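You operate a simulated robot arm through the tools that you are given. There is no shell and no other tool.

The job below is to be done with a simulated robot arm. You get a single attempt, and the scene is never put back.

TASK
Gauge the barrel, set the suction by its plate, pump one proof stroke.
Fine: deep under 40 L, else high; the plug goes on the teal mat; the gauge stays in its socket. Set down upright: bore plug.

Only the result counts: the job must be done as asked and must still hold three seconds after the hand-in. Knocking over, shifting, dropping, spilling or breaking anything else fails it.

THE ROBOT
A 6-joint arm with a two-finger gripper, fixed in place. Base frame: the origin is at the foot of the arm, x ahead of it, y to its left, z up; the work surface is at about z = 0.9. Units: m, rad, N and s.
Its first joint turns from -2.897 to 2.897 rad. Payload 3.43 kg.
The tool frame sits at the grasp point between the pads (the TCP): z along the fingers, y along the line on which they close. The tips reach 0.02 m beyond it. The gripper opens to 0.19 m. The gripper's body begins 0.248 m behind the TCP.
Orientation is that of the tool frame in the base frame, as [roll, pitch, yaw] about the fixed x, y, z axes, in that order (R = Rz(yaw) Ry(pitch) Rx(roll)). With the fingers straight down and closing along the base's y, the tool's x points along the base's -x, its y along +y and its z along -z.

THE INTERFACE
- The arm moves only by the tool apply_moves. Its arguments are lists of equal length, an entry for each row: "xyz": the shift along the tool's x, y, z in cm, a list of three; "angular": the turn, a rotation vector about the tool's x, y, z in degrees, a list of three; "grip": the gripper command, from -1 (fully open) to 1 (shut), values between in proportion. In form: {"xyz": [[dx, dy, dz], ...], "angular": [[wx, wy, wz], ...], "grip": [grip, ...]}. A call has 1 to 20 rows; each row shifts and turns the commanded pose from where the row before left it, along the tool's axes as they then stand. Each row takes 0.2 s and may step no farther than 0.05 m and 0.15 rad from the row before; otherwise, or with a gripper value out of range, the whole call is refused. Where a pose cannot be reached the arm comes as near as it can. A force on the tool above 50 N (or 10 N above the force at the start of the call, whichever is more), or a blocked arm, ends the call early, and 0.2 s more pass. Each finger travels about 0.153 m/s and halts on what it meets, pressing with about 23 N; the grip force reading is that of the motor and also rises with nothing between the fingers. The clock runs only during rows and for 0.2 s after the last one: add rows that do not move to give the fingers time. The reply holds the time, the measured pose of the TCP, the force on the tool along the base axes, the opening and the grip force, in the units named above and with some noise, with the torque about the TCP (base axes, N m) and any sound that the robot's microphone picked up, and new pictures: "views" is both (left out), scene, wrist or none.
- Cameras (640 x 400 px; columns grow to the right, rows downward): "scene" is fixed at [0.4009, 0.4989, 1.5401]; the picture's right is [-0.75, -0.66, 0.00], its down [-0.38, 0.44, -0.81] and it looks along [0.53, -0.61, -0.58] (base axes); focal length 323 px, centre (320, 200). "wrist" rides on the gripper at [0.07, -0.008, -0.288] in the tool frame; the picture's right is [0.12, 0.99, 0.00], its down [-0.96, 0.12, -0.25] and it looks along [-0.25, 0.03, 0.97] (tool axes); focal length 261 px, centre (320, 200). There is no depth. A picture from a camera that has moved, and an enlarged one, comes with that camera's place and axes in the base frame and with its lens.
- raise_lower(by): slides the trunk up (or, below 0, down) by that many m; the arm rides with it, the base frame stays. It gives what a move gives, with no picture.
- enlarge(camera, box): a new picture of the part [left, top, right, bottom] of that camera's present view, enlarged. It takes no simulated time.
- sign_off(): hands the job in; it is judged then, once.

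Places have to be worked out from the pictures, the camera data and where the tool is seen. Open the gripper and draw the arm clear of the work before you hand the job in, unless the task says otherwise.

The tools are called after "Emit:" by a JSON object that holds its "op" and its "data". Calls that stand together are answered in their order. apply_moves: Moves the arm, as the interface text tells. Its arguments: {"type":"object","properties":{"xyz":{"type":"array"},"angular":{"type":"array"},"grip":{"type":"array"},"views":{"type":"string","enum":["both","scene","wrist","none"]}},"required":["xyz","angular","grip"]} The other tools are called the same way: raise_lower (by) slides the trunk up or down; enlarge (camera, box) takes an enlarged picture of a part of a camera's view; sign_off () hands the job in.

At the start:

```text
clock: 0.0
tcp_pos: [0.5867, 0.0126, 1.3317]
tool_rot: [-3.14, 0.0, -3.141]
force: [0.5, -0.4, -0.4]
torque: [0.0, 0.03, 0.01]
opening: 0.1901
grasp_force: 0.0
trunk travel left (down, up): [-0.325, 0.115]
```

scene: 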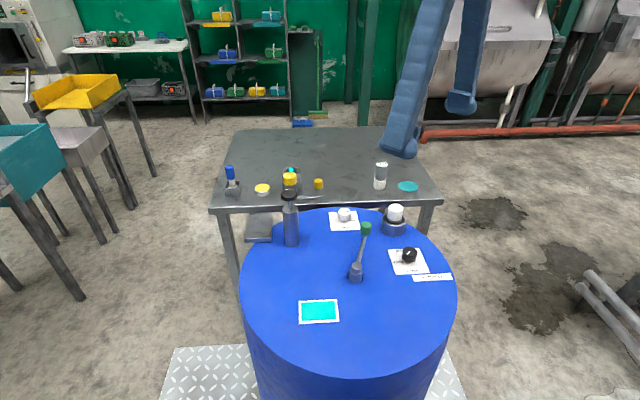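
wrist: 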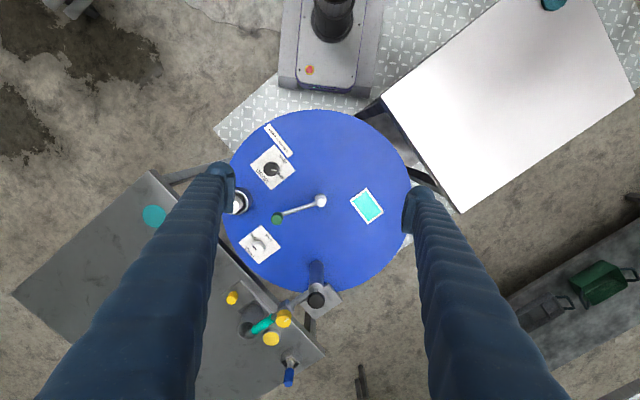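

The pictures show a blue barrel with knobs, a lever, a teal mat, a white-capped plug in a socket, and a table behind. I'll enlarge parts of both views to read the labels before moving.

Emit:
{"op": "enlarge", "data": {"camera": "scene", "box": [230, 190, 470, 340]}}

Emit:
{"op": "enlarge", "data": {"camera": "scene", "box": [370, 190, 470, 290]}}

Emit:
{"op": "enlarge", "data": {"camera": "scene", "box": [210, 150, 430, 250]}}

Emit:
{"op": "enlarge", "data": {"camera": "wrist", "box": [220, 110, 320, 210]}}

Emit:
{"op": "enlarge", "data": {"camera": "wrist", "box": [220, 100, 420, 300]}}

Emit:
{"op": "enlarge", "data": {"camera": "wrist", "box": [220, 200, 360, 390]}}

```text
2.67 times, centred on (350, 265) of scene
camera zoom: at [0.4009, 0.4989, 1.5401], right [-0.75, -0.66, 0.0], down [-0.38, 0.44, -0.81], along [0.53, -0.61, -0.58], focal length 861 px, centre (240, 27)
```

zoom: 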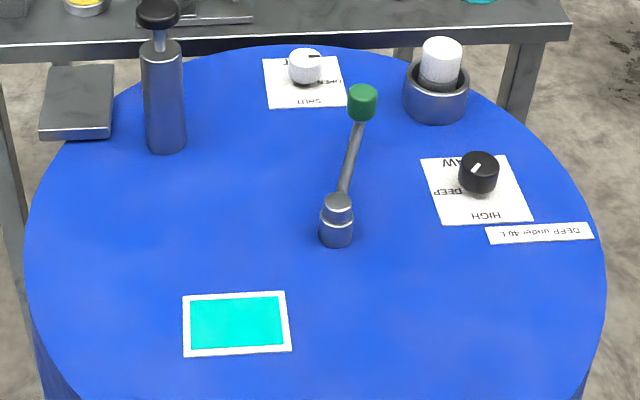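

```text
4.00 times, centred on (420, 240) of scene
camera zoom: at [0.4009, 0.4989, 1.5401], right [-0.75, -0.66, 0.0], down [-0.38, 0.44, -0.81], along [0.53, -0.61, -0.58], focal length 1291 px, centre (-80, 40)
```

zoom: 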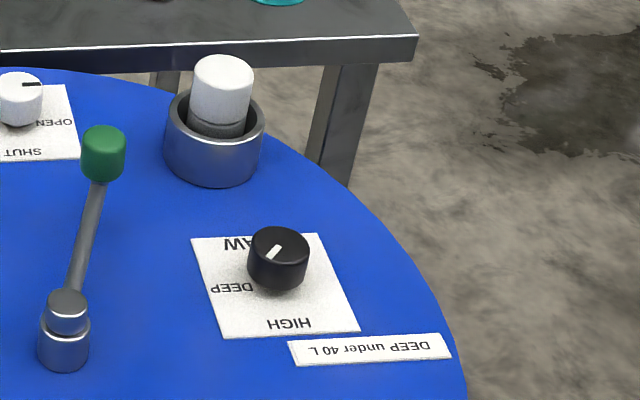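

```text
2.91 times, centred on (320, 200) of scene
camera zoom: at [0.4009, 0.4989, 1.5401], right [-0.75, -0.66, 0.0], down [-0.38, 0.44, -0.81], along [0.53, -0.61, -0.58], focal length 939 px, centre (320, 200)
```

zoom: 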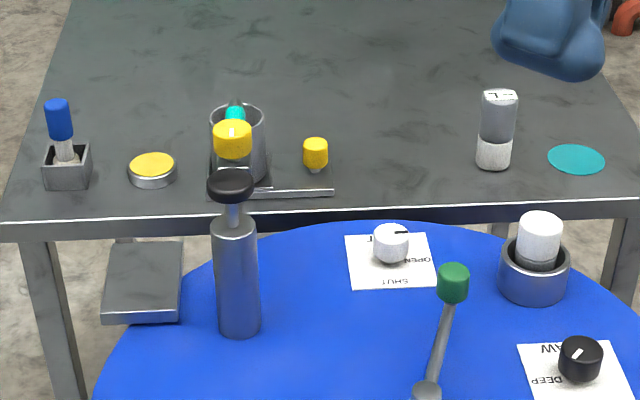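

```text
4.00 times, centred on (270, 160) of wrist
camera zoom: at [0.5153, 0.0044, 1.6196], right [-0.12, 0.99, 0.0], down [0.96, 0.12, 0.25], along [0.25, 0.03, -0.97], focal length 1043 px, centre (520, 360)
```

zoom: 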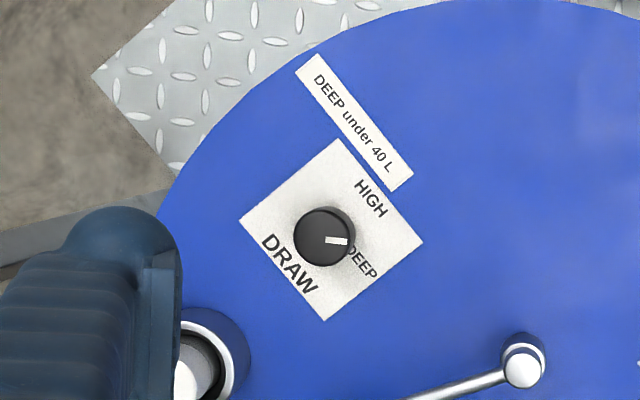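

```text
2.00 times, centred on (320, 200) of wrist
camera zoom: at [0.5153, 0.0044, 1.6196], right [-0.12, 0.99, 0.0], down [0.96, 0.12, 0.25], along [0.25, 0.03, -0.97], focal length 521 px, centre (320, 200)
```

zoom: 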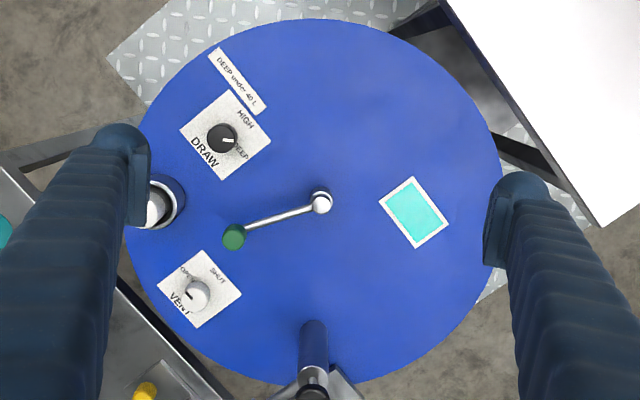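

```text
2.11 times, centred on (290, 295) of wrist
camera zoom: at [0.5153, 0.0044, 1.6196], right [-0.12, 0.99, 0.0], down [0.96, 0.12, 0.25], along [0.25, 0.03, -0.97], focal length 549 px, centre (383, 0)
```

zoom: 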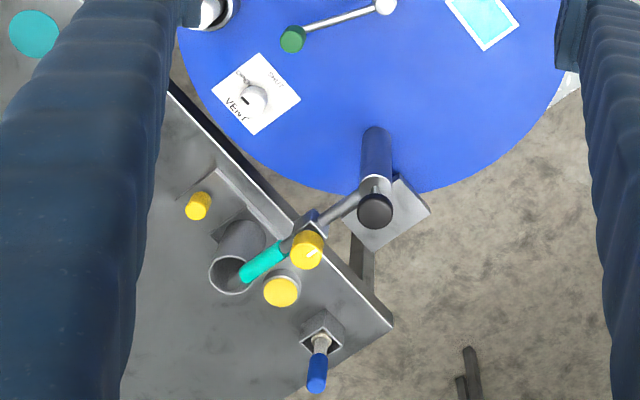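

The barrel top and the table both work out to about z = 0.90. I'll take tighter looks at the pump, the table items and the rectangle before deciding what is what.

Emit:
{"op": "enlarge", "data": {"camera": "scene", "box": [215, 155, 335, 255]}}

Emit:
{"op": "enlarge", "data": {"camera": "scene", "box": [320, 200, 385, 290]}}

Emit:
{"op": "enlarge", "data": {"camera": "scene", "box": [365, 155, 425, 205]}}

Emit:
{"op": "apply_moves", "data": {"xyz": [[-2, -3.3, 1.2], [-2, -3.3, 1.2], [-2, -3.3, 1.2], [-2, -3.3, 1.2], [-2, -3.3, 1.2], [-2, -3.3, 1.2], [-2, -3.3, 1.2], [-2, -3.3, 1.2]], "angular": [[0, 0, 0], [0, 0, 0], [0, 0, 0], [0, 0, 0], [0, 0, 0], [0, 0, 0], [0, 0, 0], [0, 0, 0]], "grip": [-1, -1, -1, -1, -1, -1, -1, -1]}}

```text
4.00 times, centred on (275, 205) of scene
camera zoom: at [0.4009, 0.4989, 1.5401], right [-0.75, -0.66, 0.0], down [-0.38, 0.44, -0.81], along [0.53, -0.61, -0.58], focal length 1291 px, centre (500, 180)
```

zoom: 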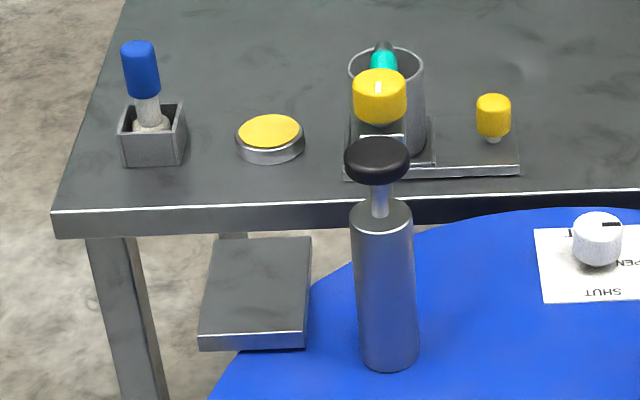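

```text
4.44 times, centred on (352, 245) of scene
camera zoom: at [0.4009, 0.4989, 1.5401], right [-0.75, -0.66, 0.0], down [-0.38, 0.44, -0.81], along [0.53, -0.61, -0.58], focal length 1434 px, centre (176, 0)
```

zoom: 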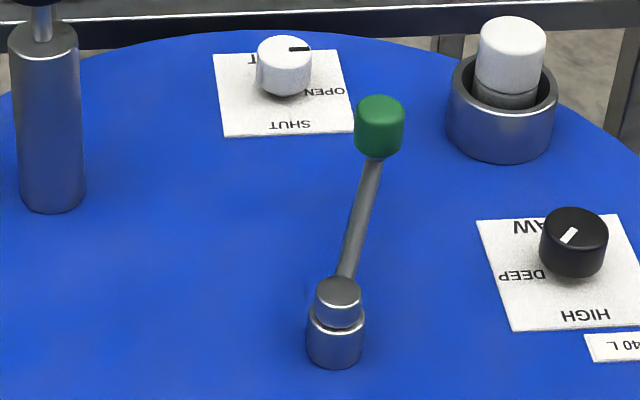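

```text
8.00 times, centred on (395, 180) of scene
camera zoom: at [0.4009, 0.4989, 1.5401], right [-0.75, -0.66, 0.0], down [-0.38, 0.44, -0.81], along [0.53, -0.61, -0.58], focal length 2582 px, centre (-280, 360)
```

zoom: 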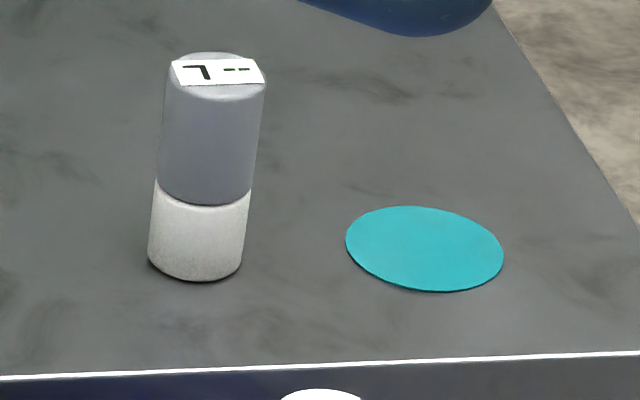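

```text
clock: 1.8
tcp_pos: [0.7481, -0.2507, 1.2344]
tool_rot: [-3.142, 0.0, -3.141]
force: [-0.1, -0.9, 0.1]
torque: [0.05, 0.08, 0.02]
opening: 0.1901
grasp_force: 0.0
trunk travel left (down, up): [-0.325, 0.115]
camera wrist: at [0.6776, -0.2602, 1.5225], right [-0.12, 0.99, 0.0], down [0.96, 0.12, 0.25], along [0.24, 0.03, -0.97], focal length 261 px, centre (320, 200)
```

scene: 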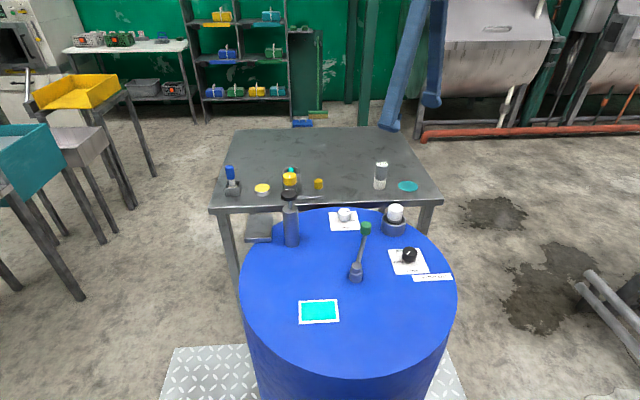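
wrist: 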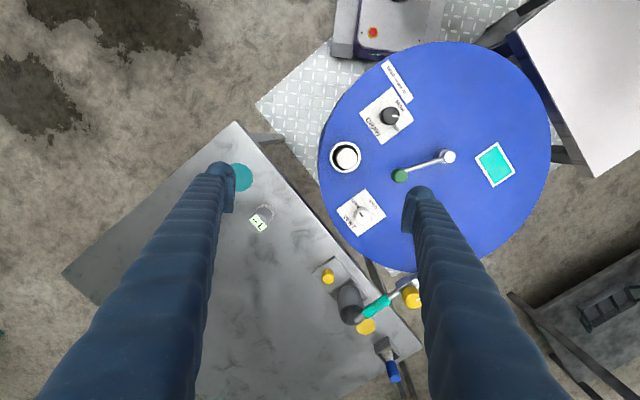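

The gauge is the grey and white cylinder reading "-- L" beside the teal disc, which I take to be the mat. The white plug sits in the bore socket. I'll enlarge the wrist view to see the knobs, lever and socket.

Emit:
{"op": "enlarge", "data": {"camera": "wrist", "box": [320, 60, 460, 160]}}

Emit:
{"op": "enlarge", "data": {"camera": "wrist", "box": [320, 130, 460, 250]}}

Emit:
{"op": "enlarge", "data": {"camera": "wrist", "box": [210, 150, 310, 250]}}

Emit:
{"op": "enlarge", "data": {"camera": "wrist", "box": [300, 240, 440, 400]}}

Emit:
{"op": "enlarge", "data": {"camera": "wrist", "box": [430, 110, 560, 210]}}

```text
4.00 times, centred on (390, 110) of wrist
camera zoom: at [0.6776, -0.2602, 1.5225], right [-0.12, 0.99, 0.0], down [0.96, 0.12, 0.25], along [0.24, 0.03, -0.97], focal length 1043 px, centre (40, 560)
```

zoom: 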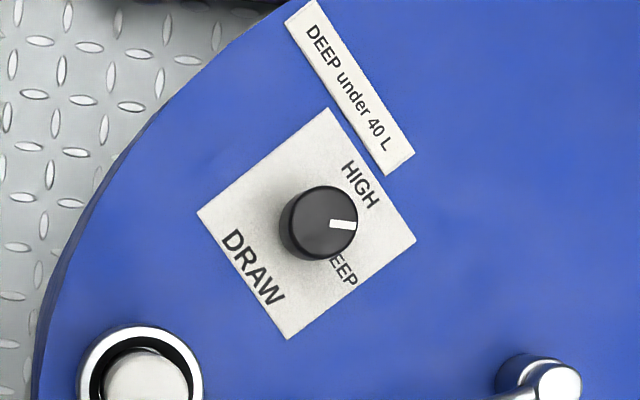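

```text
3.33 times, centred on (390, 190) of wrist
camera zoom: at [0.6776, -0.2602, 1.5225], right [-0.12, 0.99, 0.0], down [0.96, 0.12, 0.25], along [0.24, 0.03, -0.97], focal length 869 px, centre (87, 233)
```

zoom: 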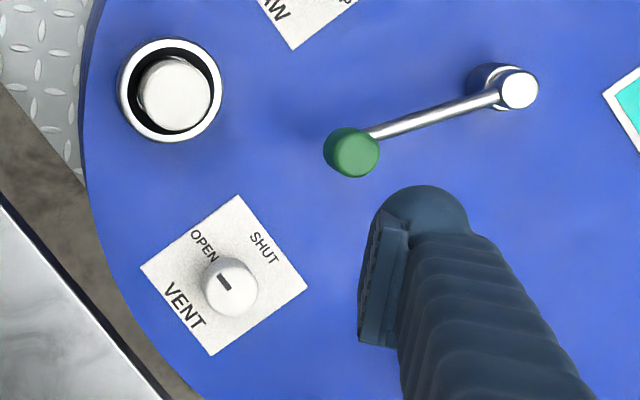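

```text
4.00 times, centred on (260, 200) of wrist
camera zoom: at [0.6776, -0.2602, 1.5225], right [-0.12, 0.99, 0.0], down [0.96, 0.12, 0.25], along [0.24, 0.03, -0.97], focal length 1043 px, centre (560, 200)
```

zoom: 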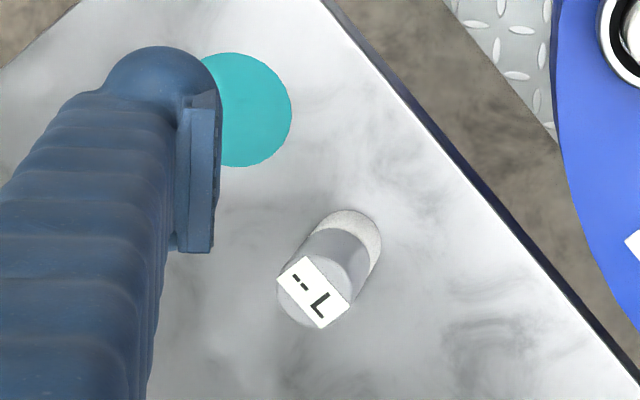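

```text
2.50 times, centred on (370, 320) of wrist
camera zoom: at [0.6776, -0.2602, 1.5225], right [-0.12, 0.99, 0.0], down [0.96, 0.12, 0.25], along [0.24, 0.03, -0.97], focal length 652 px, centre (195, -100)
```

zoom: 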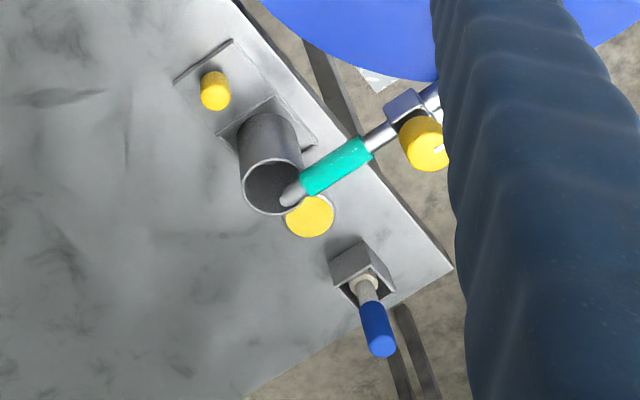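

```text
4.00 times, centred on (495, 160) of wrist
camera zoom: at [0.6776, -0.2602, 1.5225], right [-0.12, 0.99, 0.0], down [0.96, 0.12, 0.25], along [0.24, 0.03, -0.97], focal length 1043 px, centre (-380, 360)
```

zoom: 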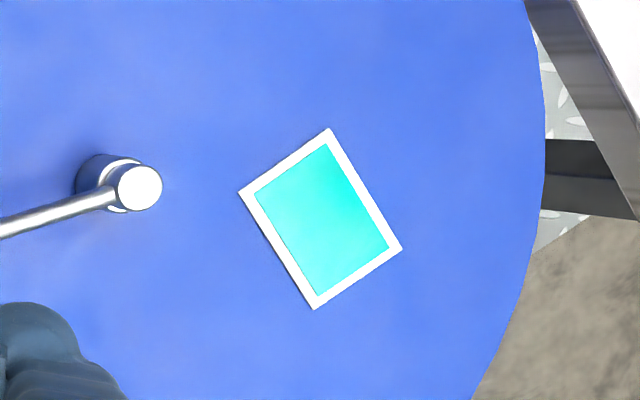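

The DRAW pointer sits halfway between HIGH (12 o'clock) and DEEP (3 o'clock), and the VENT pointer looks to be on OPEN. I'll centre the camera on the plunger cylinder, the lever and the yellow and teal gear to see which one is the pump.

Emit:
{"op": "apply_moves", "data": {"xyz": [[0, 4.2, -1], [0, 4.2, -1], [0, 4.2, -1], [0, 4.2, -1], [0, 4.2, -1], [0, 4.2, -1], [0, 4.2, -1]], "angular": [[0, 0, 0], [0, 0, 0], [0, 0, 0], [0, 0, 0], [0, 0, 0], [0, 0, 0], [0, 0, 0]], "grip": [-1, -1, -1, -1, -1, -1, -1], "views": "wrist"}}

Emit:
{"op": "enlarge", "data": {"camera": "wrist", "box": [220, 200, 420, 400]}}

Emit:
{"op": "enlarge", "data": {"camera": "wrist", "box": [240, 80, 400, 220]}}

```text
clock: 3.4
tcp_pos: [0.7449, 0.045, 1.3064]
tool_rot: [-3.141, -0.001, -3.141]
force: [0.3, 0.0, 0.7]
torque: [-0.05, 0.0, -0.02]
opening: 0.1899
grasp_force: 0.1
trunk travel left (down, up): [-0.325, 0.115]
camera wrist: at [0.6747, 0.0352, 1.5944], right [-0.12, 0.99, 0.0], down [0.96, 0.12, 0.25], along [0.24, 0.03, -0.97], focal length 261 px, centre (320, 200)
```

wrist: 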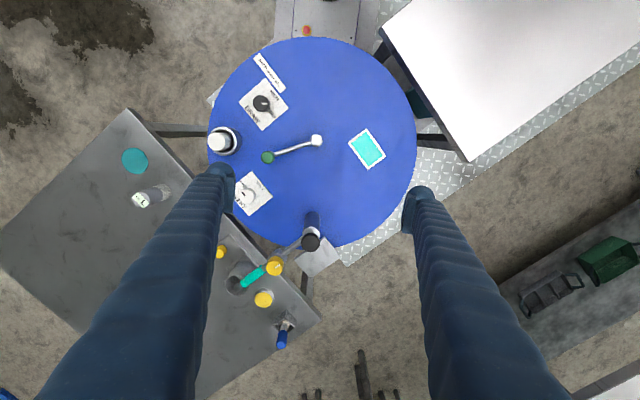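

```text
2.00 times, centred on (320, 300) of wrist
camera zoom: at [0.6747, 0.0352, 1.5944], right [-0.12, 0.99, 0.0], down [0.96, 0.12, 0.25], along [0.24, 0.03, -0.97], focal length 521 px, centre (320, 0)
```

zoom: 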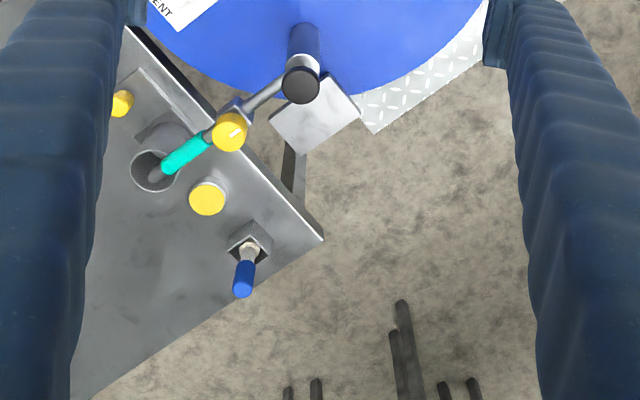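

```text
2.86 times, centred on (320, 150) of wrist
camera zoom: at [0.6747, 0.0352, 1.5944], right [-0.12, 0.99, 0.0], down [0.96, 0.12, 0.25], along [0.24, 0.03, -0.97], focal length 745 px, centre (320, 343)
```

zoom: 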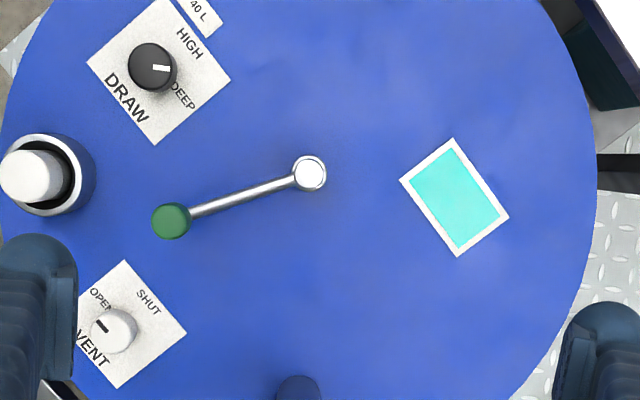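

The plunger cylinder with the black knob carries a pipe with a yellow-capped block and ends in a teal nozzle over the cup, so I take that to be the pump. I'll zoom on those parts and the lever for detail.

Emit:
{"op": "enlarge", "data": {"camera": "wrist", "box": [230, 210, 340, 310]}}

Emit:
{"op": "enlarge", "data": {"camera": "wrist", "box": [250, 250, 290, 280]}}

Emit:
{"op": "enlarge", "data": {"camera": "wrist", "box": [250, 120, 340, 180]}}

Emit:
{"op": "enlarge", "data": {"camera": "scene", "box": [268, 160, 318, 200]}}

Emit:
{"op": "enlarge", "data": {"camera": "scene", "box": [290, 290, 350, 330]}}

Emit:
{"op": "enlarge", "data": {"camera": "scene", "box": [325, 200, 365, 235]}}

Emit:
{"op": "enlarge", "data": {"camera": "scene", "box": [375, 195, 415, 240]}}

```text
4.00 times, centred on (285, 260) of wrist
camera zoom: at [0.6747, 0.0352, 1.5944], right [-0.12, 0.99, 0.0], down [0.96, 0.12, 0.25], along [0.24, 0.03, -0.97], focal length 1043 px, centre (460, -40)
```

zoom: 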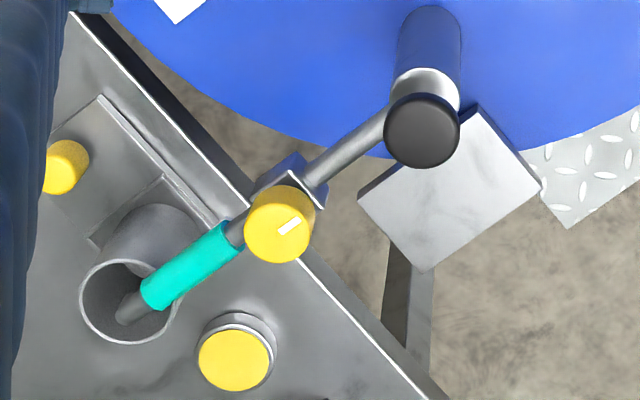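

```text
13.33 times, centred on (270, 265) of wrist
camera zoom: at [0.6747, 0.0352, 1.5944], right [-0.12, 0.99, 0.0], down [0.96, 0.12, 0.25], along [0.24, 0.03, -0.97], focal length 3475 px, centre (987, -667)
```

zoom: 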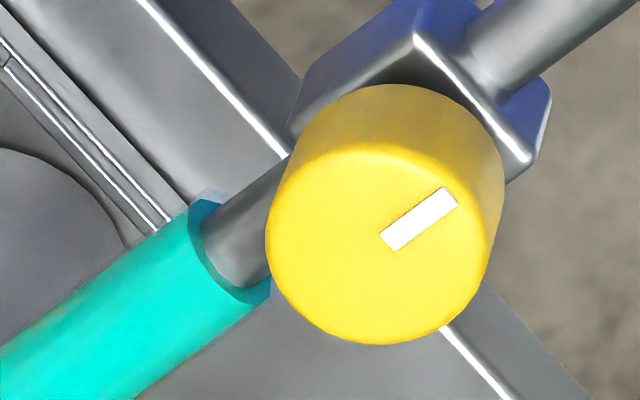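

```text
6.67 times, centred on (295, 150) of wrist
camera zoom: at [0.6747, 0.0352, 1.5944], right [-0.12, 0.99, 0.0], down [0.96, 0.12, 0.25], along [0.24, 0.03, -0.97], focal length 1738 px, centre (487, 533)
```

zoom: 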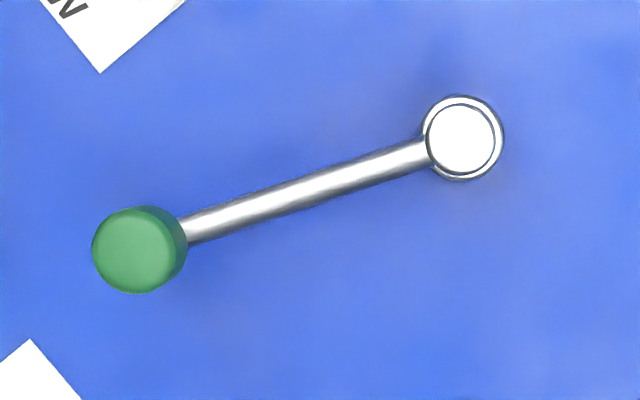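

```text
10.00 times, centred on (293, 180) of scene
camera zoom: at [0.4009, 0.4989, 1.5401], right [-0.75, -0.66, 0.0], down [-0.38, 0.44, -0.81], along [0.53, -0.61, -0.58], focal length 3228 px, centre (590, 400)
```

zoom: 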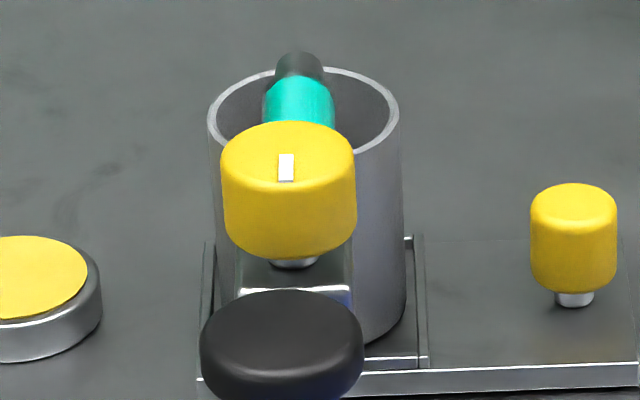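

```text
10.00 times, centred on (320, 310) of scene
camera zoom: at [0.4009, 0.4989, 1.5401], right [-0.75, -0.66, 0.0], down [-0.38, 0.44, -0.81], along [0.53, -0.61, -0.58], focal length 3228 px, centre (320, -900)
```

zoom: 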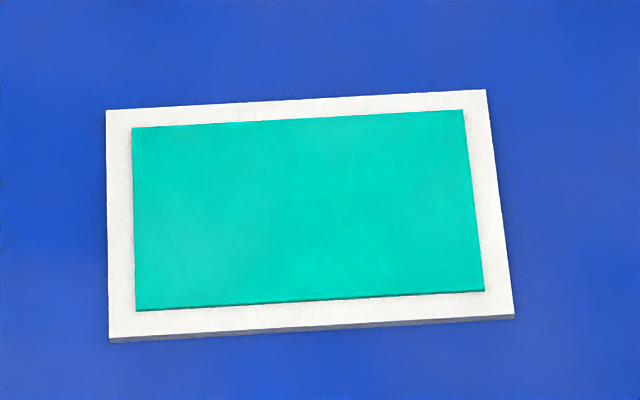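

```text
11.43 times, centred on (345, 218) of scene
camera zoom: at [0.4009, 0.4989, 1.5401], right [-0.75, -0.66, 0.0], down [-0.38, 0.44, -0.81], along [0.53, -0.61, -0.58], focal length 3688 px, centre (34, 0)
```

zoom: 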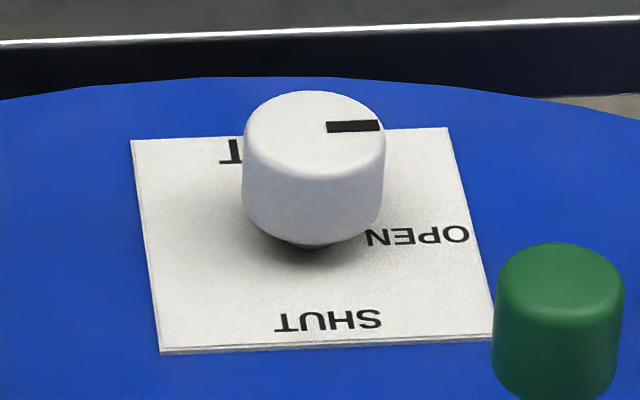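

```text
8.89 times, centred on (395, 218) of scene
camera zoom: at [0.4009, 0.4989, 1.5401], right [-0.75, -0.66, 0.0], down [-0.38, 0.44, -0.81], along [0.53, -0.61, -0.58], focal length 2869 px, centre (-347, 44)
```

zoom: 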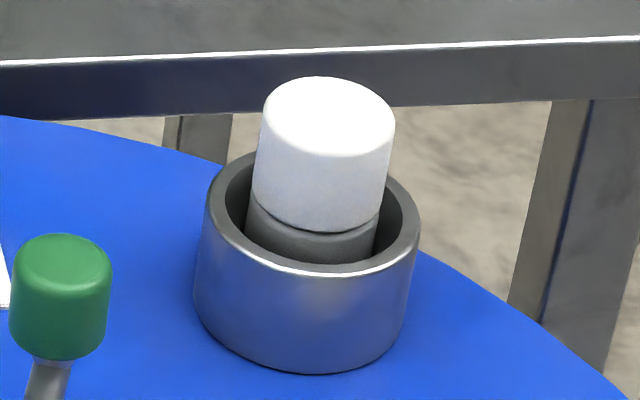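

VENT reads OPEN, the yellow cock tick lines up with the pipe, and the bore plug is near (0.723, -0.199) with its top near z 0.96. I'll move over the plug to get its place and height precisely.

Emit:
{"op": "apply_moves", "data": {"xyz": [[0.31, -3.49, 2.94], [0.31, -3.49, 2.94], [0.31, -3.49, 2.94], [0.31, -3.49, 2.94], [0.31, -3.49, 2.94], [0.31, -3.49, 2.94], [0.31, -3.49, 2.94], [0, 0, 0]], "angular": [[0, 0, 0], [0, 0, 0], [0, 0, 0], [0, 0, 0], [0, 0, 0], [0, 0, 0], [0, 0, 0], [0, 0, 0]], "grip": [-1, -1, -1, -1, -0.5, 0, 0, 0]}}

Emit:
{"op": "enlarge", "data": {"camera": "wrist", "box": [240, 120, 400, 220]}}

Emit:
{"op": "enlarge", "data": {"camera": "scene", "box": [340, 150, 440, 250]}}

```text
clock: 5.2
tcp_pos: [0.724, -0.2005, 1.0999]
tool_rot: [3.141, 0.001, -3.141]
force: [0.3, -0.9, -0.4]
torque: [0.07, 0.01, 0.0]
opening: 0.0948
grasp_force: 0.1
trunk travel left (down, up): [-0.325, 0.115]
camera wrist: at [0.6531, -0.2101, 1.388], right [-0.12, 0.99, 0.0], down [0.96, 0.12, 0.25], along [0.25, 0.03, -0.97], focal length 261 px, centre (320, 200)
```

scene: 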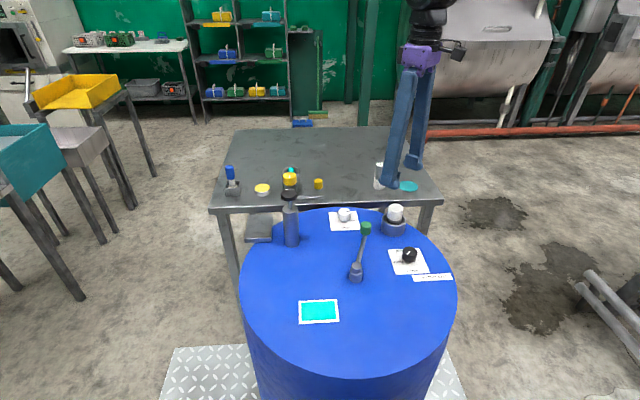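
wrist: 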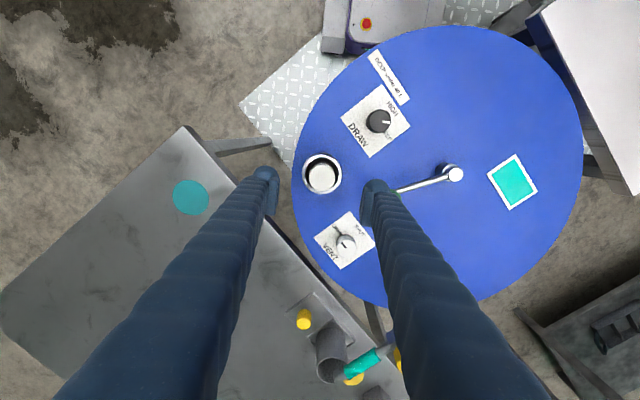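

```text
4.00 times, centred on (320, 170) of wrist
camera zoom: at [0.6531, -0.2101, 1.388], right [-0.12, 0.99, 0.0], down [0.96, 0.12, 0.25], along [0.25, 0.03, -0.97], focal length 1043 px, centre (320, 320)
```

zoom: 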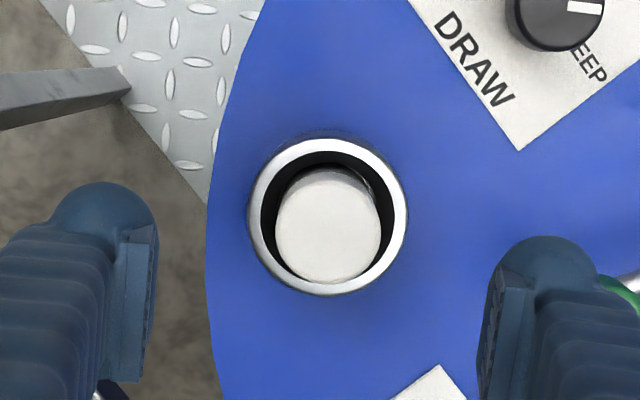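

```text
4.00 times, centred on (390, 200) of scene
camera zoom: at [0.4009, 0.4989, 1.5401], right [-0.75, -0.66, 0.0], down [-0.38, 0.44, -0.81], along [0.53, -0.61, -0.58], focal length 1291 px, centre (40, 200)
```

zoom: 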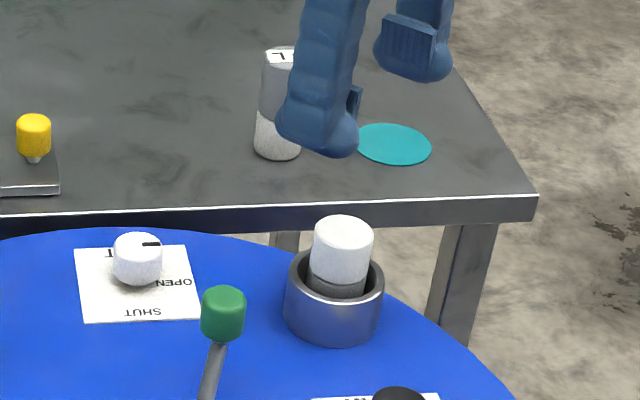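

The plug centre looks like (0.723, -0.198), with the socket rim near z 0.93 and the plug top at about 0.96–0.98. I'll lower partway with the narrowed opening and check.

Emit:
{"op": "apply_moves", "data": {"xyz": [[0.1, 0.2, 3], [0, 0, 3], [0, 0, 3], [0, 0, 0]], "angular": [[0, 0, 0], [0, 0, 0], [0, 0, 0], [0, 0, 0]], "grip": [0, 0, 0, 0]}}

Emit:
{"op": "enlarge", "data": {"camera": "wrist", "box": [240, 140, 400, 240]}}

Emit:
{"op": "enlarge", "data": {"camera": "scene", "box": [365, 180, 425, 240]}}

```text
clock: 6.2
tcp_pos: [0.7225, -0.1993, 1.0097]
tool_rot: [3.14, 0.0, 3.141]
force: [-0.8, -0.5, 0.2]
torque: [0.01, -0.01, 0.01]
opening: 0.0951
grasp_force: 0.1
trunk travel left (down, up): [-0.325, 0.115]
camera wrist: at [0.6522, -0.2081, 1.2979], right [-0.12, 0.99, 0.0], down [0.96, 0.12, 0.25], along [0.25, 0.03, -0.97], focal length 261 px, centre (320, 200)
```

scene: 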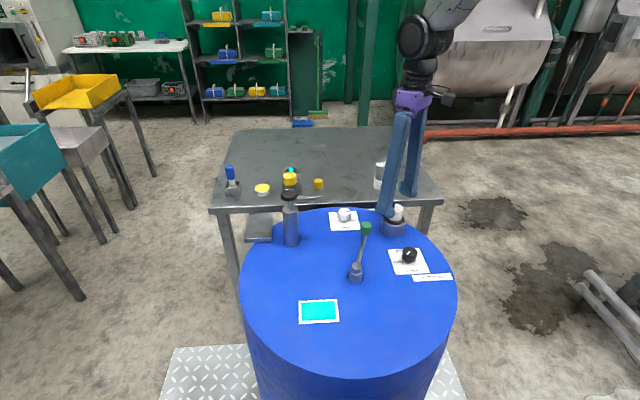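
wrist: 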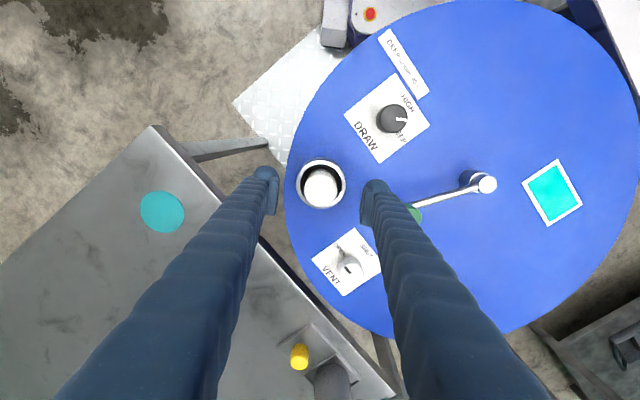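

```text
4.00 times, centred on (320, 190) of wrist
camera zoom: at [0.6522, -0.2081, 1.2979], right [-0.12, 0.99, 0.0], down [0.96, 0.12, 0.25], along [0.25, 0.03, -0.97], focal length 1043 px, centre (320, 240)
```

zoom: 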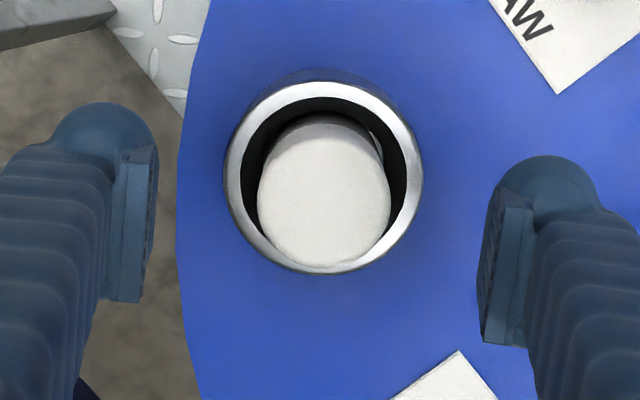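

```text
6.67 times, centred on (395, 210) of scene
camera zoom: at [0.4009, 0.4989, 1.5401], right [-0.75, -0.66, 0.0], down [-0.38, 0.44, -0.81], along [0.53, -0.61, -0.58], focal length 2152 px, centre (-180, 133)
```

zoom: 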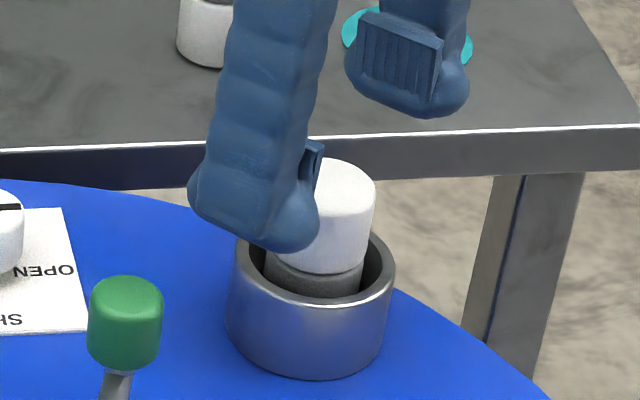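

The plug is centred at about (0.723, -0.198) with its top at z ≈ 0.97 and diameter ≈ 0.043. I'll lower so the tips stop just above the rim, then close on the white cap.

Emit:
{"op": "apply_moves", "data": {"xyz": [[0, 0.15, 2.4], [0, 0, 2.3], [0, 0, 0], [0, 0, 0], [0, 0, 0], [0, 0, 0]], "angular": [[0, 0, 0], [0, 0, 0], [0, 0, 0], [0, 0, 0], [0, 0, 0], [0, 0, 0]], "grip": [0, 0, 0, 1, 1, 1]}}

Emit:
{"op": "enlarge", "data": {"camera": "scene", "box": [365, 180, 425, 240]}}

Emit:
{"op": "enlarge", "data": {"camera": "wrist", "box": [240, 140, 400, 240]}}

```text
clock: 7.6
tcp_pos: [0.7228, -0.1968, 0.9628]
tool_rot: [-3.141, 0.001, 3.141]
force: [0.7, 0.4, 3.7]
torque: [0.09, -0.06, 0.0]
opening: 0.0396
grasp_force: 22.9
trunk travel left (down, up): [-0.325, 0.115]
camera wrist: at [0.6519, -0.2055, 1.2514], right [-0.12, 0.99, 0.0], down [0.96, 0.12, 0.25], along [0.25, 0.03, -0.97], focal length 261 px, centre (320, 200)
```

scene: 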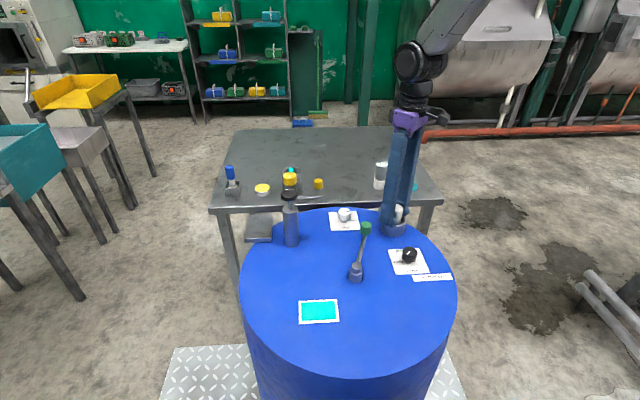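
wrist: 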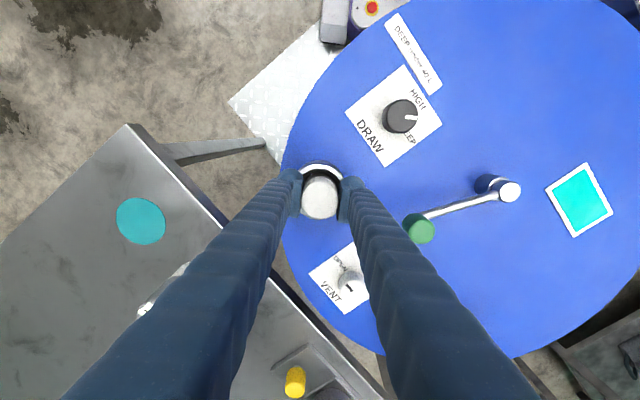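

```text
6.67 times, centred on (395, 210) of scene
camera zoom: at [0.4009, 0.4989, 1.5401], right [-0.75, -0.66, 0.0], down [-0.38, 0.44, -0.81], along [0.53, -0.61, -0.58], focal length 2152 px, centre (-180, 133)
```

zoom: 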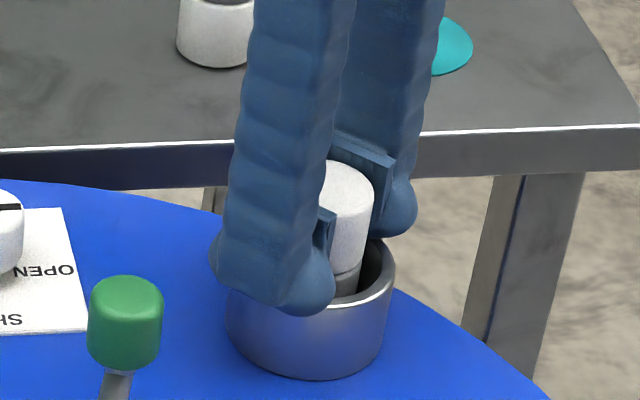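

```text
4.00 times, centred on (320, 190) of wrist
camera zoom: at [0.6519, -0.2055, 1.2514], right [-0.12, 0.99, 0.0], down [0.96, 0.12, 0.25], along [0.25, 0.03, -0.97], focal length 1043 px, centre (320, 240)
```

zoom: 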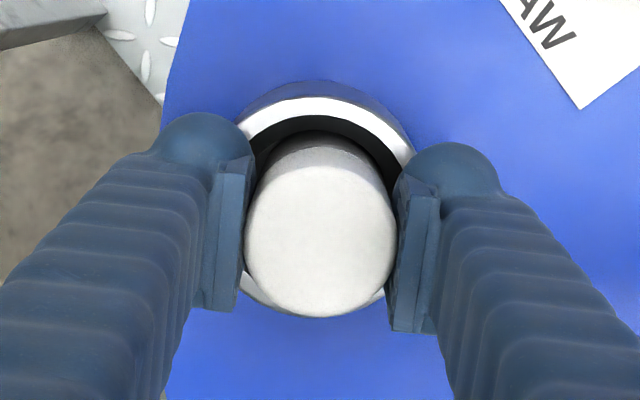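

The plug is gripped at a 0.040 opening and 23 N. I'll lift it straight up out of the bore.

Emit:
{"op": "apply_moves", "data": {"xyz": [[0, 0, -1], [0, 0, -2], [0, 0, -3], [0, 0, -3], [0, 0, -3], [0, 0, 0]], "angular": [[0, 0, 0], [0, 0, 0], [0, 0, 0], [0, 0, 0], [0, 0, 0], [0, 0, 0]], "grip": [1, 1, 1, 1, 1, 1]}}

Emit:
{"op": "enlarge", "data": {"camera": "scene", "box": [345, 150, 445, 250]}}

Emit:
{"op": "enlarge", "data": {"camera": "wrist", "box": [240, 120, 400, 240]}}

```text
clock: 9.0
tcp_pos: [0.7241, -0.1969, 1.0825]
tool_rot: [3.139, -0.001, -3.142]
force: [0.8, 0.2, -1.3]
torque: [-0.06, 0.01, -0.03]
opening: 0.0391
grasp_force: 22.8
trunk travel left (down, up): [-0.325, 0.115]
camera wrist: at [0.6534, -0.2064, 1.3705], right [-0.12, 0.99, 0.0], down [0.96, 0.12, 0.25], along [0.24, 0.03, -0.97], focal length 261 px, centre (320, 200)
```

scene: 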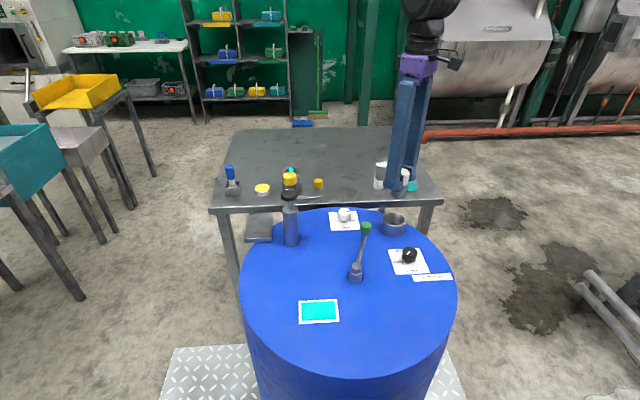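
wrist: 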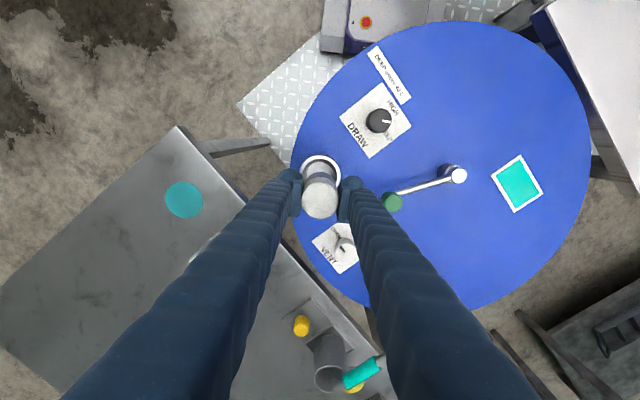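

```text
4.00 times, centred on (395, 200) of scene
camera zoom: at [0.4009, 0.4989, 1.5401], right [-0.75, -0.66, 0.0], down [-0.38, 0.44, -0.81], along [0.53, -0.61, -0.58], focal length 1291 px, centre (20, 200)
```

zoom: 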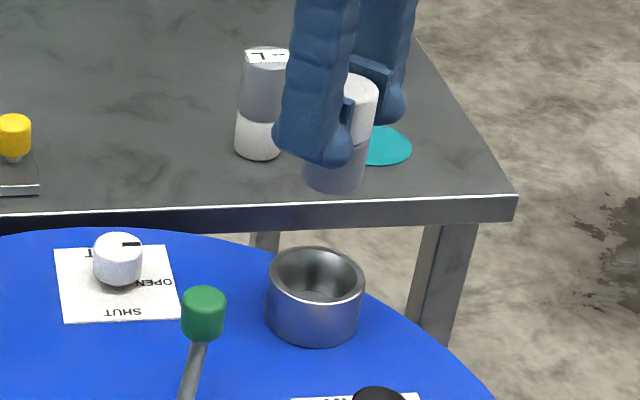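

```text
3.33 times, centred on (320, 180) of wrist
camera zoom: at [0.6534, -0.2064, 1.3705], right [-0.12, 0.99, 0.0], down [0.96, 0.12, 0.25], along [0.24, 0.03, -0.97], focal length 869 px, centre (320, 267)
```

zoom: 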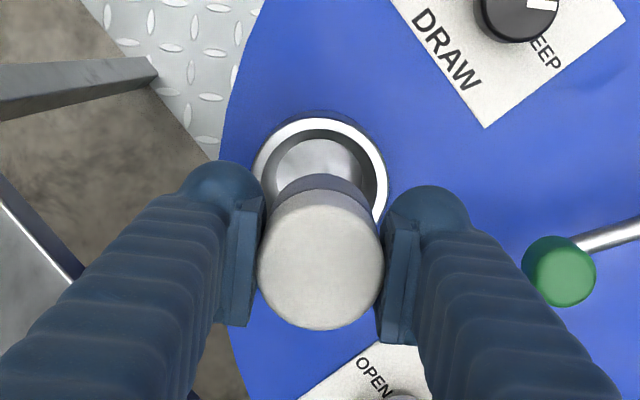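

The plug is out of the socket. The teal mat looks to be at about (0.804, -0.443), so I'll carry the plug above it at this height and check alignment.

Emit:
{"op": "apply_moves", "data": {"xyz": [[-1.33, -4.1, 0], [-1.33, -4.1, 0], [-1.33, -4.1, 0], [-1.33, -4.1, 0], [-1.33, -4.1, 0], [-1.33, -4.1, 0], [0, 0, 0]], "angular": [[0, 0, 0], [0, 0, 0], [0, 0, 0], [0, 0, 0], [0, 0, 0], [0, 0, 0], [0, 0, 0]], "grip": [1, 1, 1, 1, 1, 1, 1]}}

Emit:
{"op": "enlarge", "data": {"camera": "wrist", "box": [240, 120, 400, 240]}}

Emit:
{"op": "enlarge", "data": {"camera": "scene", "box": [360, 140, 440, 210]}}

```text
clock: 10.6
tcp_pos: [0.8036, -0.4433, 1.0823]
tool_rot: [3.141, 0.001, -3.141]
force: [-1.3, -0.7, -0.2]
torque: [0.04, -0.02, -0.01]
opening: 0.0394
grasp_force: 23.1
trunk travel left (down, up): [-0.325, 0.115]
camera wrist: at [0.733, -0.4532, 1.3714], right [-0.12, 0.99, 0.0], down [0.96, 0.12, 0.25], along [0.24, 0.03, -0.97], focal length 261 px, centre (320, 200)
```

scene: 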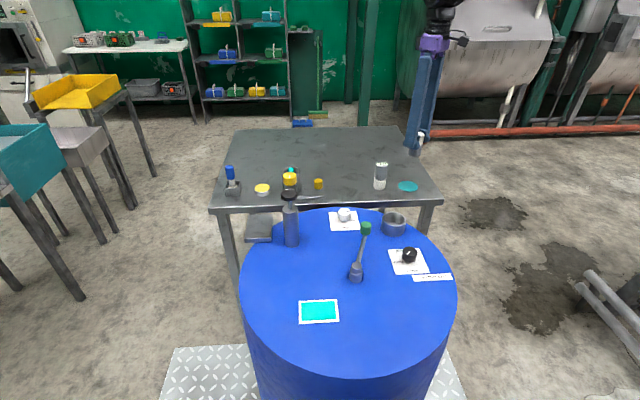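
wrist: 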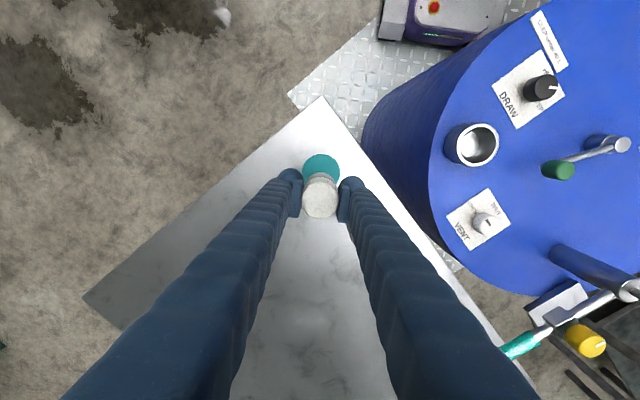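

```text
3.33 times, centred on (320, 180) of wrist
camera zoom: at [0.733, -0.4532, 1.3714], right [-0.12, 0.99, 0.0], down [0.96, 0.12, 0.25], along [0.24, 0.03, -0.97], focal length 869 px, centre (320, 267)
```

zoom: 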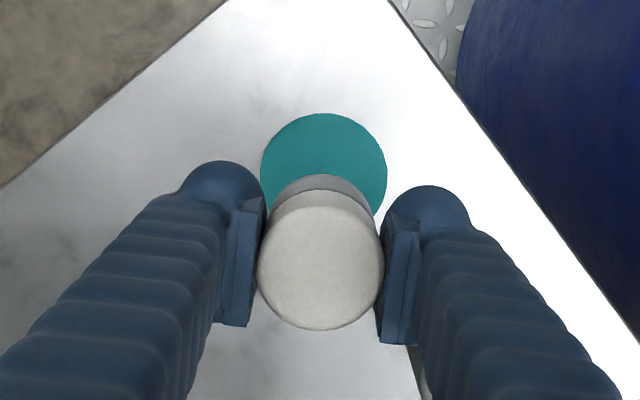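

```text
5.71 times, centred on (400, 175) of scene
camera zoom: at [0.4009, 0.4989, 1.5401], right [-0.75, -0.66, 0.0], down [-0.38, 0.44, -0.81], along [0.53, -0.61, -0.58], focal length 1844 px, centre (-137, 343)
```

zoom: 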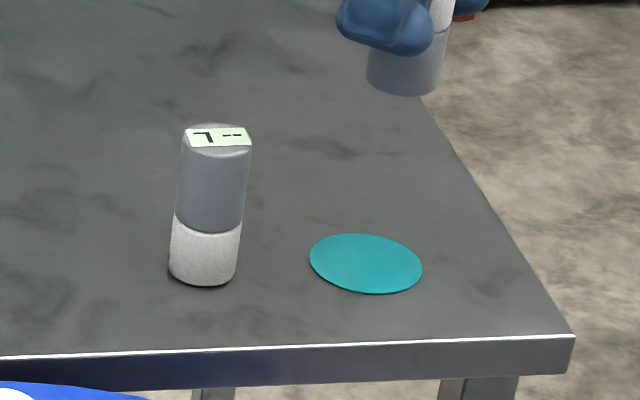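

The mat centre is near (0.802, -0.442) with diameter 0.069, so the plug is nearly over it. I'll correct by a few millimetres and lower to just above the expected contact height.

Emit:
{"op": "apply_moves", "data": {"xyz": [[0.3, 0.2, 3], [0, 0, 3], [0, 0, 3], [0, 0, 1.5], [0, 0, 0.5], [0, 0, 0]], "angular": [[0, 0, 0], [0, 0, 0], [0, 0, 0], [0, 0, 0], [0, 0, 0], [0, 0, 0]], "grip": [1, 1, 1, 1, 1, 1]}}

Emit:
{"op": "enlarge", "data": {"camera": "scene", "box": [380, 160, 430, 200]}}

Emit:
{"op": "enlarge", "data": {"camera": "wrist", "box": [240, 120, 400, 240]}}

```text
clock: 12.0
tcp_pos: [0.7994, -0.441, 0.9722]
tool_rot: [3.141, -0.002, 3.141]
force: [-0.3, -0.1, -0.5]
torque: [0.02, -0.05, -0.02]
opening: 0.0392
grasp_force: 22.9
trunk travel left (down, up): [-0.325, 0.115]
camera wrist: at [0.7296, -0.4505, 1.2609], right [-0.12, 0.99, 0.0], down [0.96, 0.12, 0.25], along [0.24, 0.03, -0.97], focal length 261 px, centre (320, 200)
```

scene: 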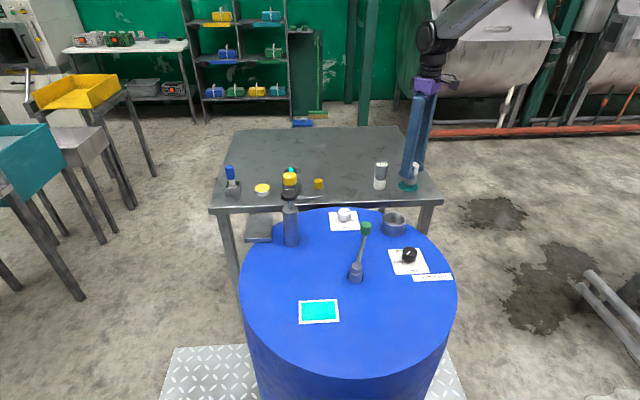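
wrist: 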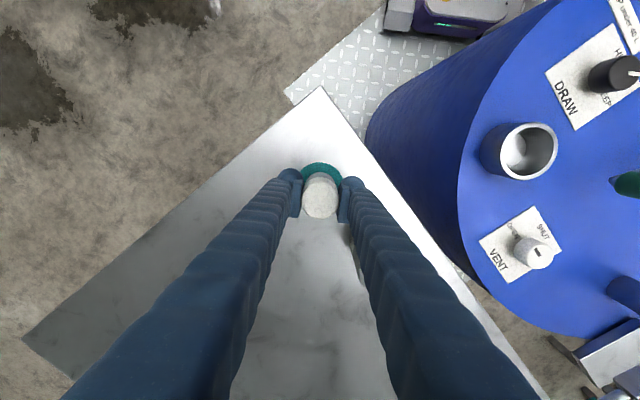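

```text
10.00 times, centred on (405, 180) of scene
camera zoom: at [0.4009, 0.4989, 1.5401], right [-0.75, -0.66, 0.0], down [-0.38, 0.44, -0.81], along [0.53, -0.61, -0.58], focal length 3228 px, centre (-530, 400)
```

zoom: 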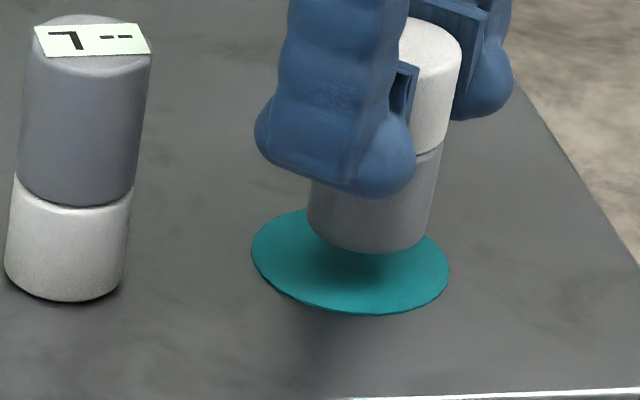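

```text
3.33 times, centred on (320, 180) of wrist
camera zoom: at [0.7296, -0.4505, 1.2609], right [-0.12, 0.99, 0.0], down [0.96, 0.12, 0.25], along [0.24, 0.03, -0.97], focal length 869 px, centre (320, 267)
```

zoom: 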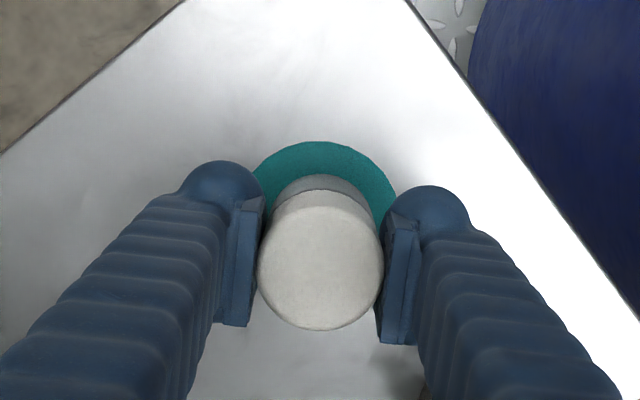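

The plug's base is about 1 cm above the mat and centred. I'll step down gently and watch the force for touch.

Emit:
{"op": "apply_moves", "data": {"xyz": [[0, 0, 0.3], [0, 0, 0.3], [0, 0, 0.2], [0, 0, 0]], "angular": [[0, 0, 0], [0, 0, 0], [0, 0, 0], [0, 0, 0]], "grip": [1, 1, 1, 1], "views": "scene"}}

Emit:
{"op": "enlarge", "data": {"camera": "scene", "box": [380, 160, 430, 200]}}

```text
clock: 13.0
tcp_pos: [0.7995, -0.4415, 0.9642]
tool_rot: [-3.141, 0.0, -3.14]
force: [-1.2, -1.0, 0.7]
torque: [-0.01, 0.03, -0.01]
opening: 0.0394
grasp_force: 23.2
trunk travel left (down, up): [-0.325, 0.115]
```

scene: 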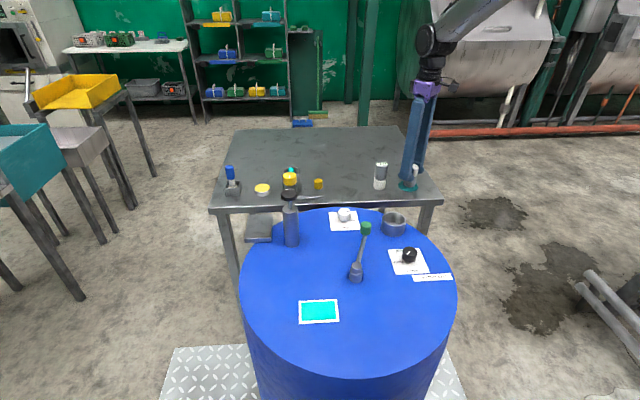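

```text
10.00 times, centred on (405, 180) of scene
camera zoom: at [0.4009, 0.4989, 1.5401], right [-0.75, -0.66, 0.0], down [-0.38, 0.44, -0.81], along [0.53, -0.61, -0.58], focal length 3228 px, centre (-530, 400)
```

zoom: 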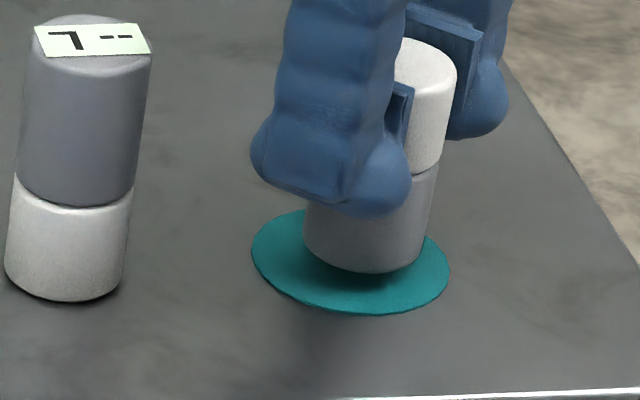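

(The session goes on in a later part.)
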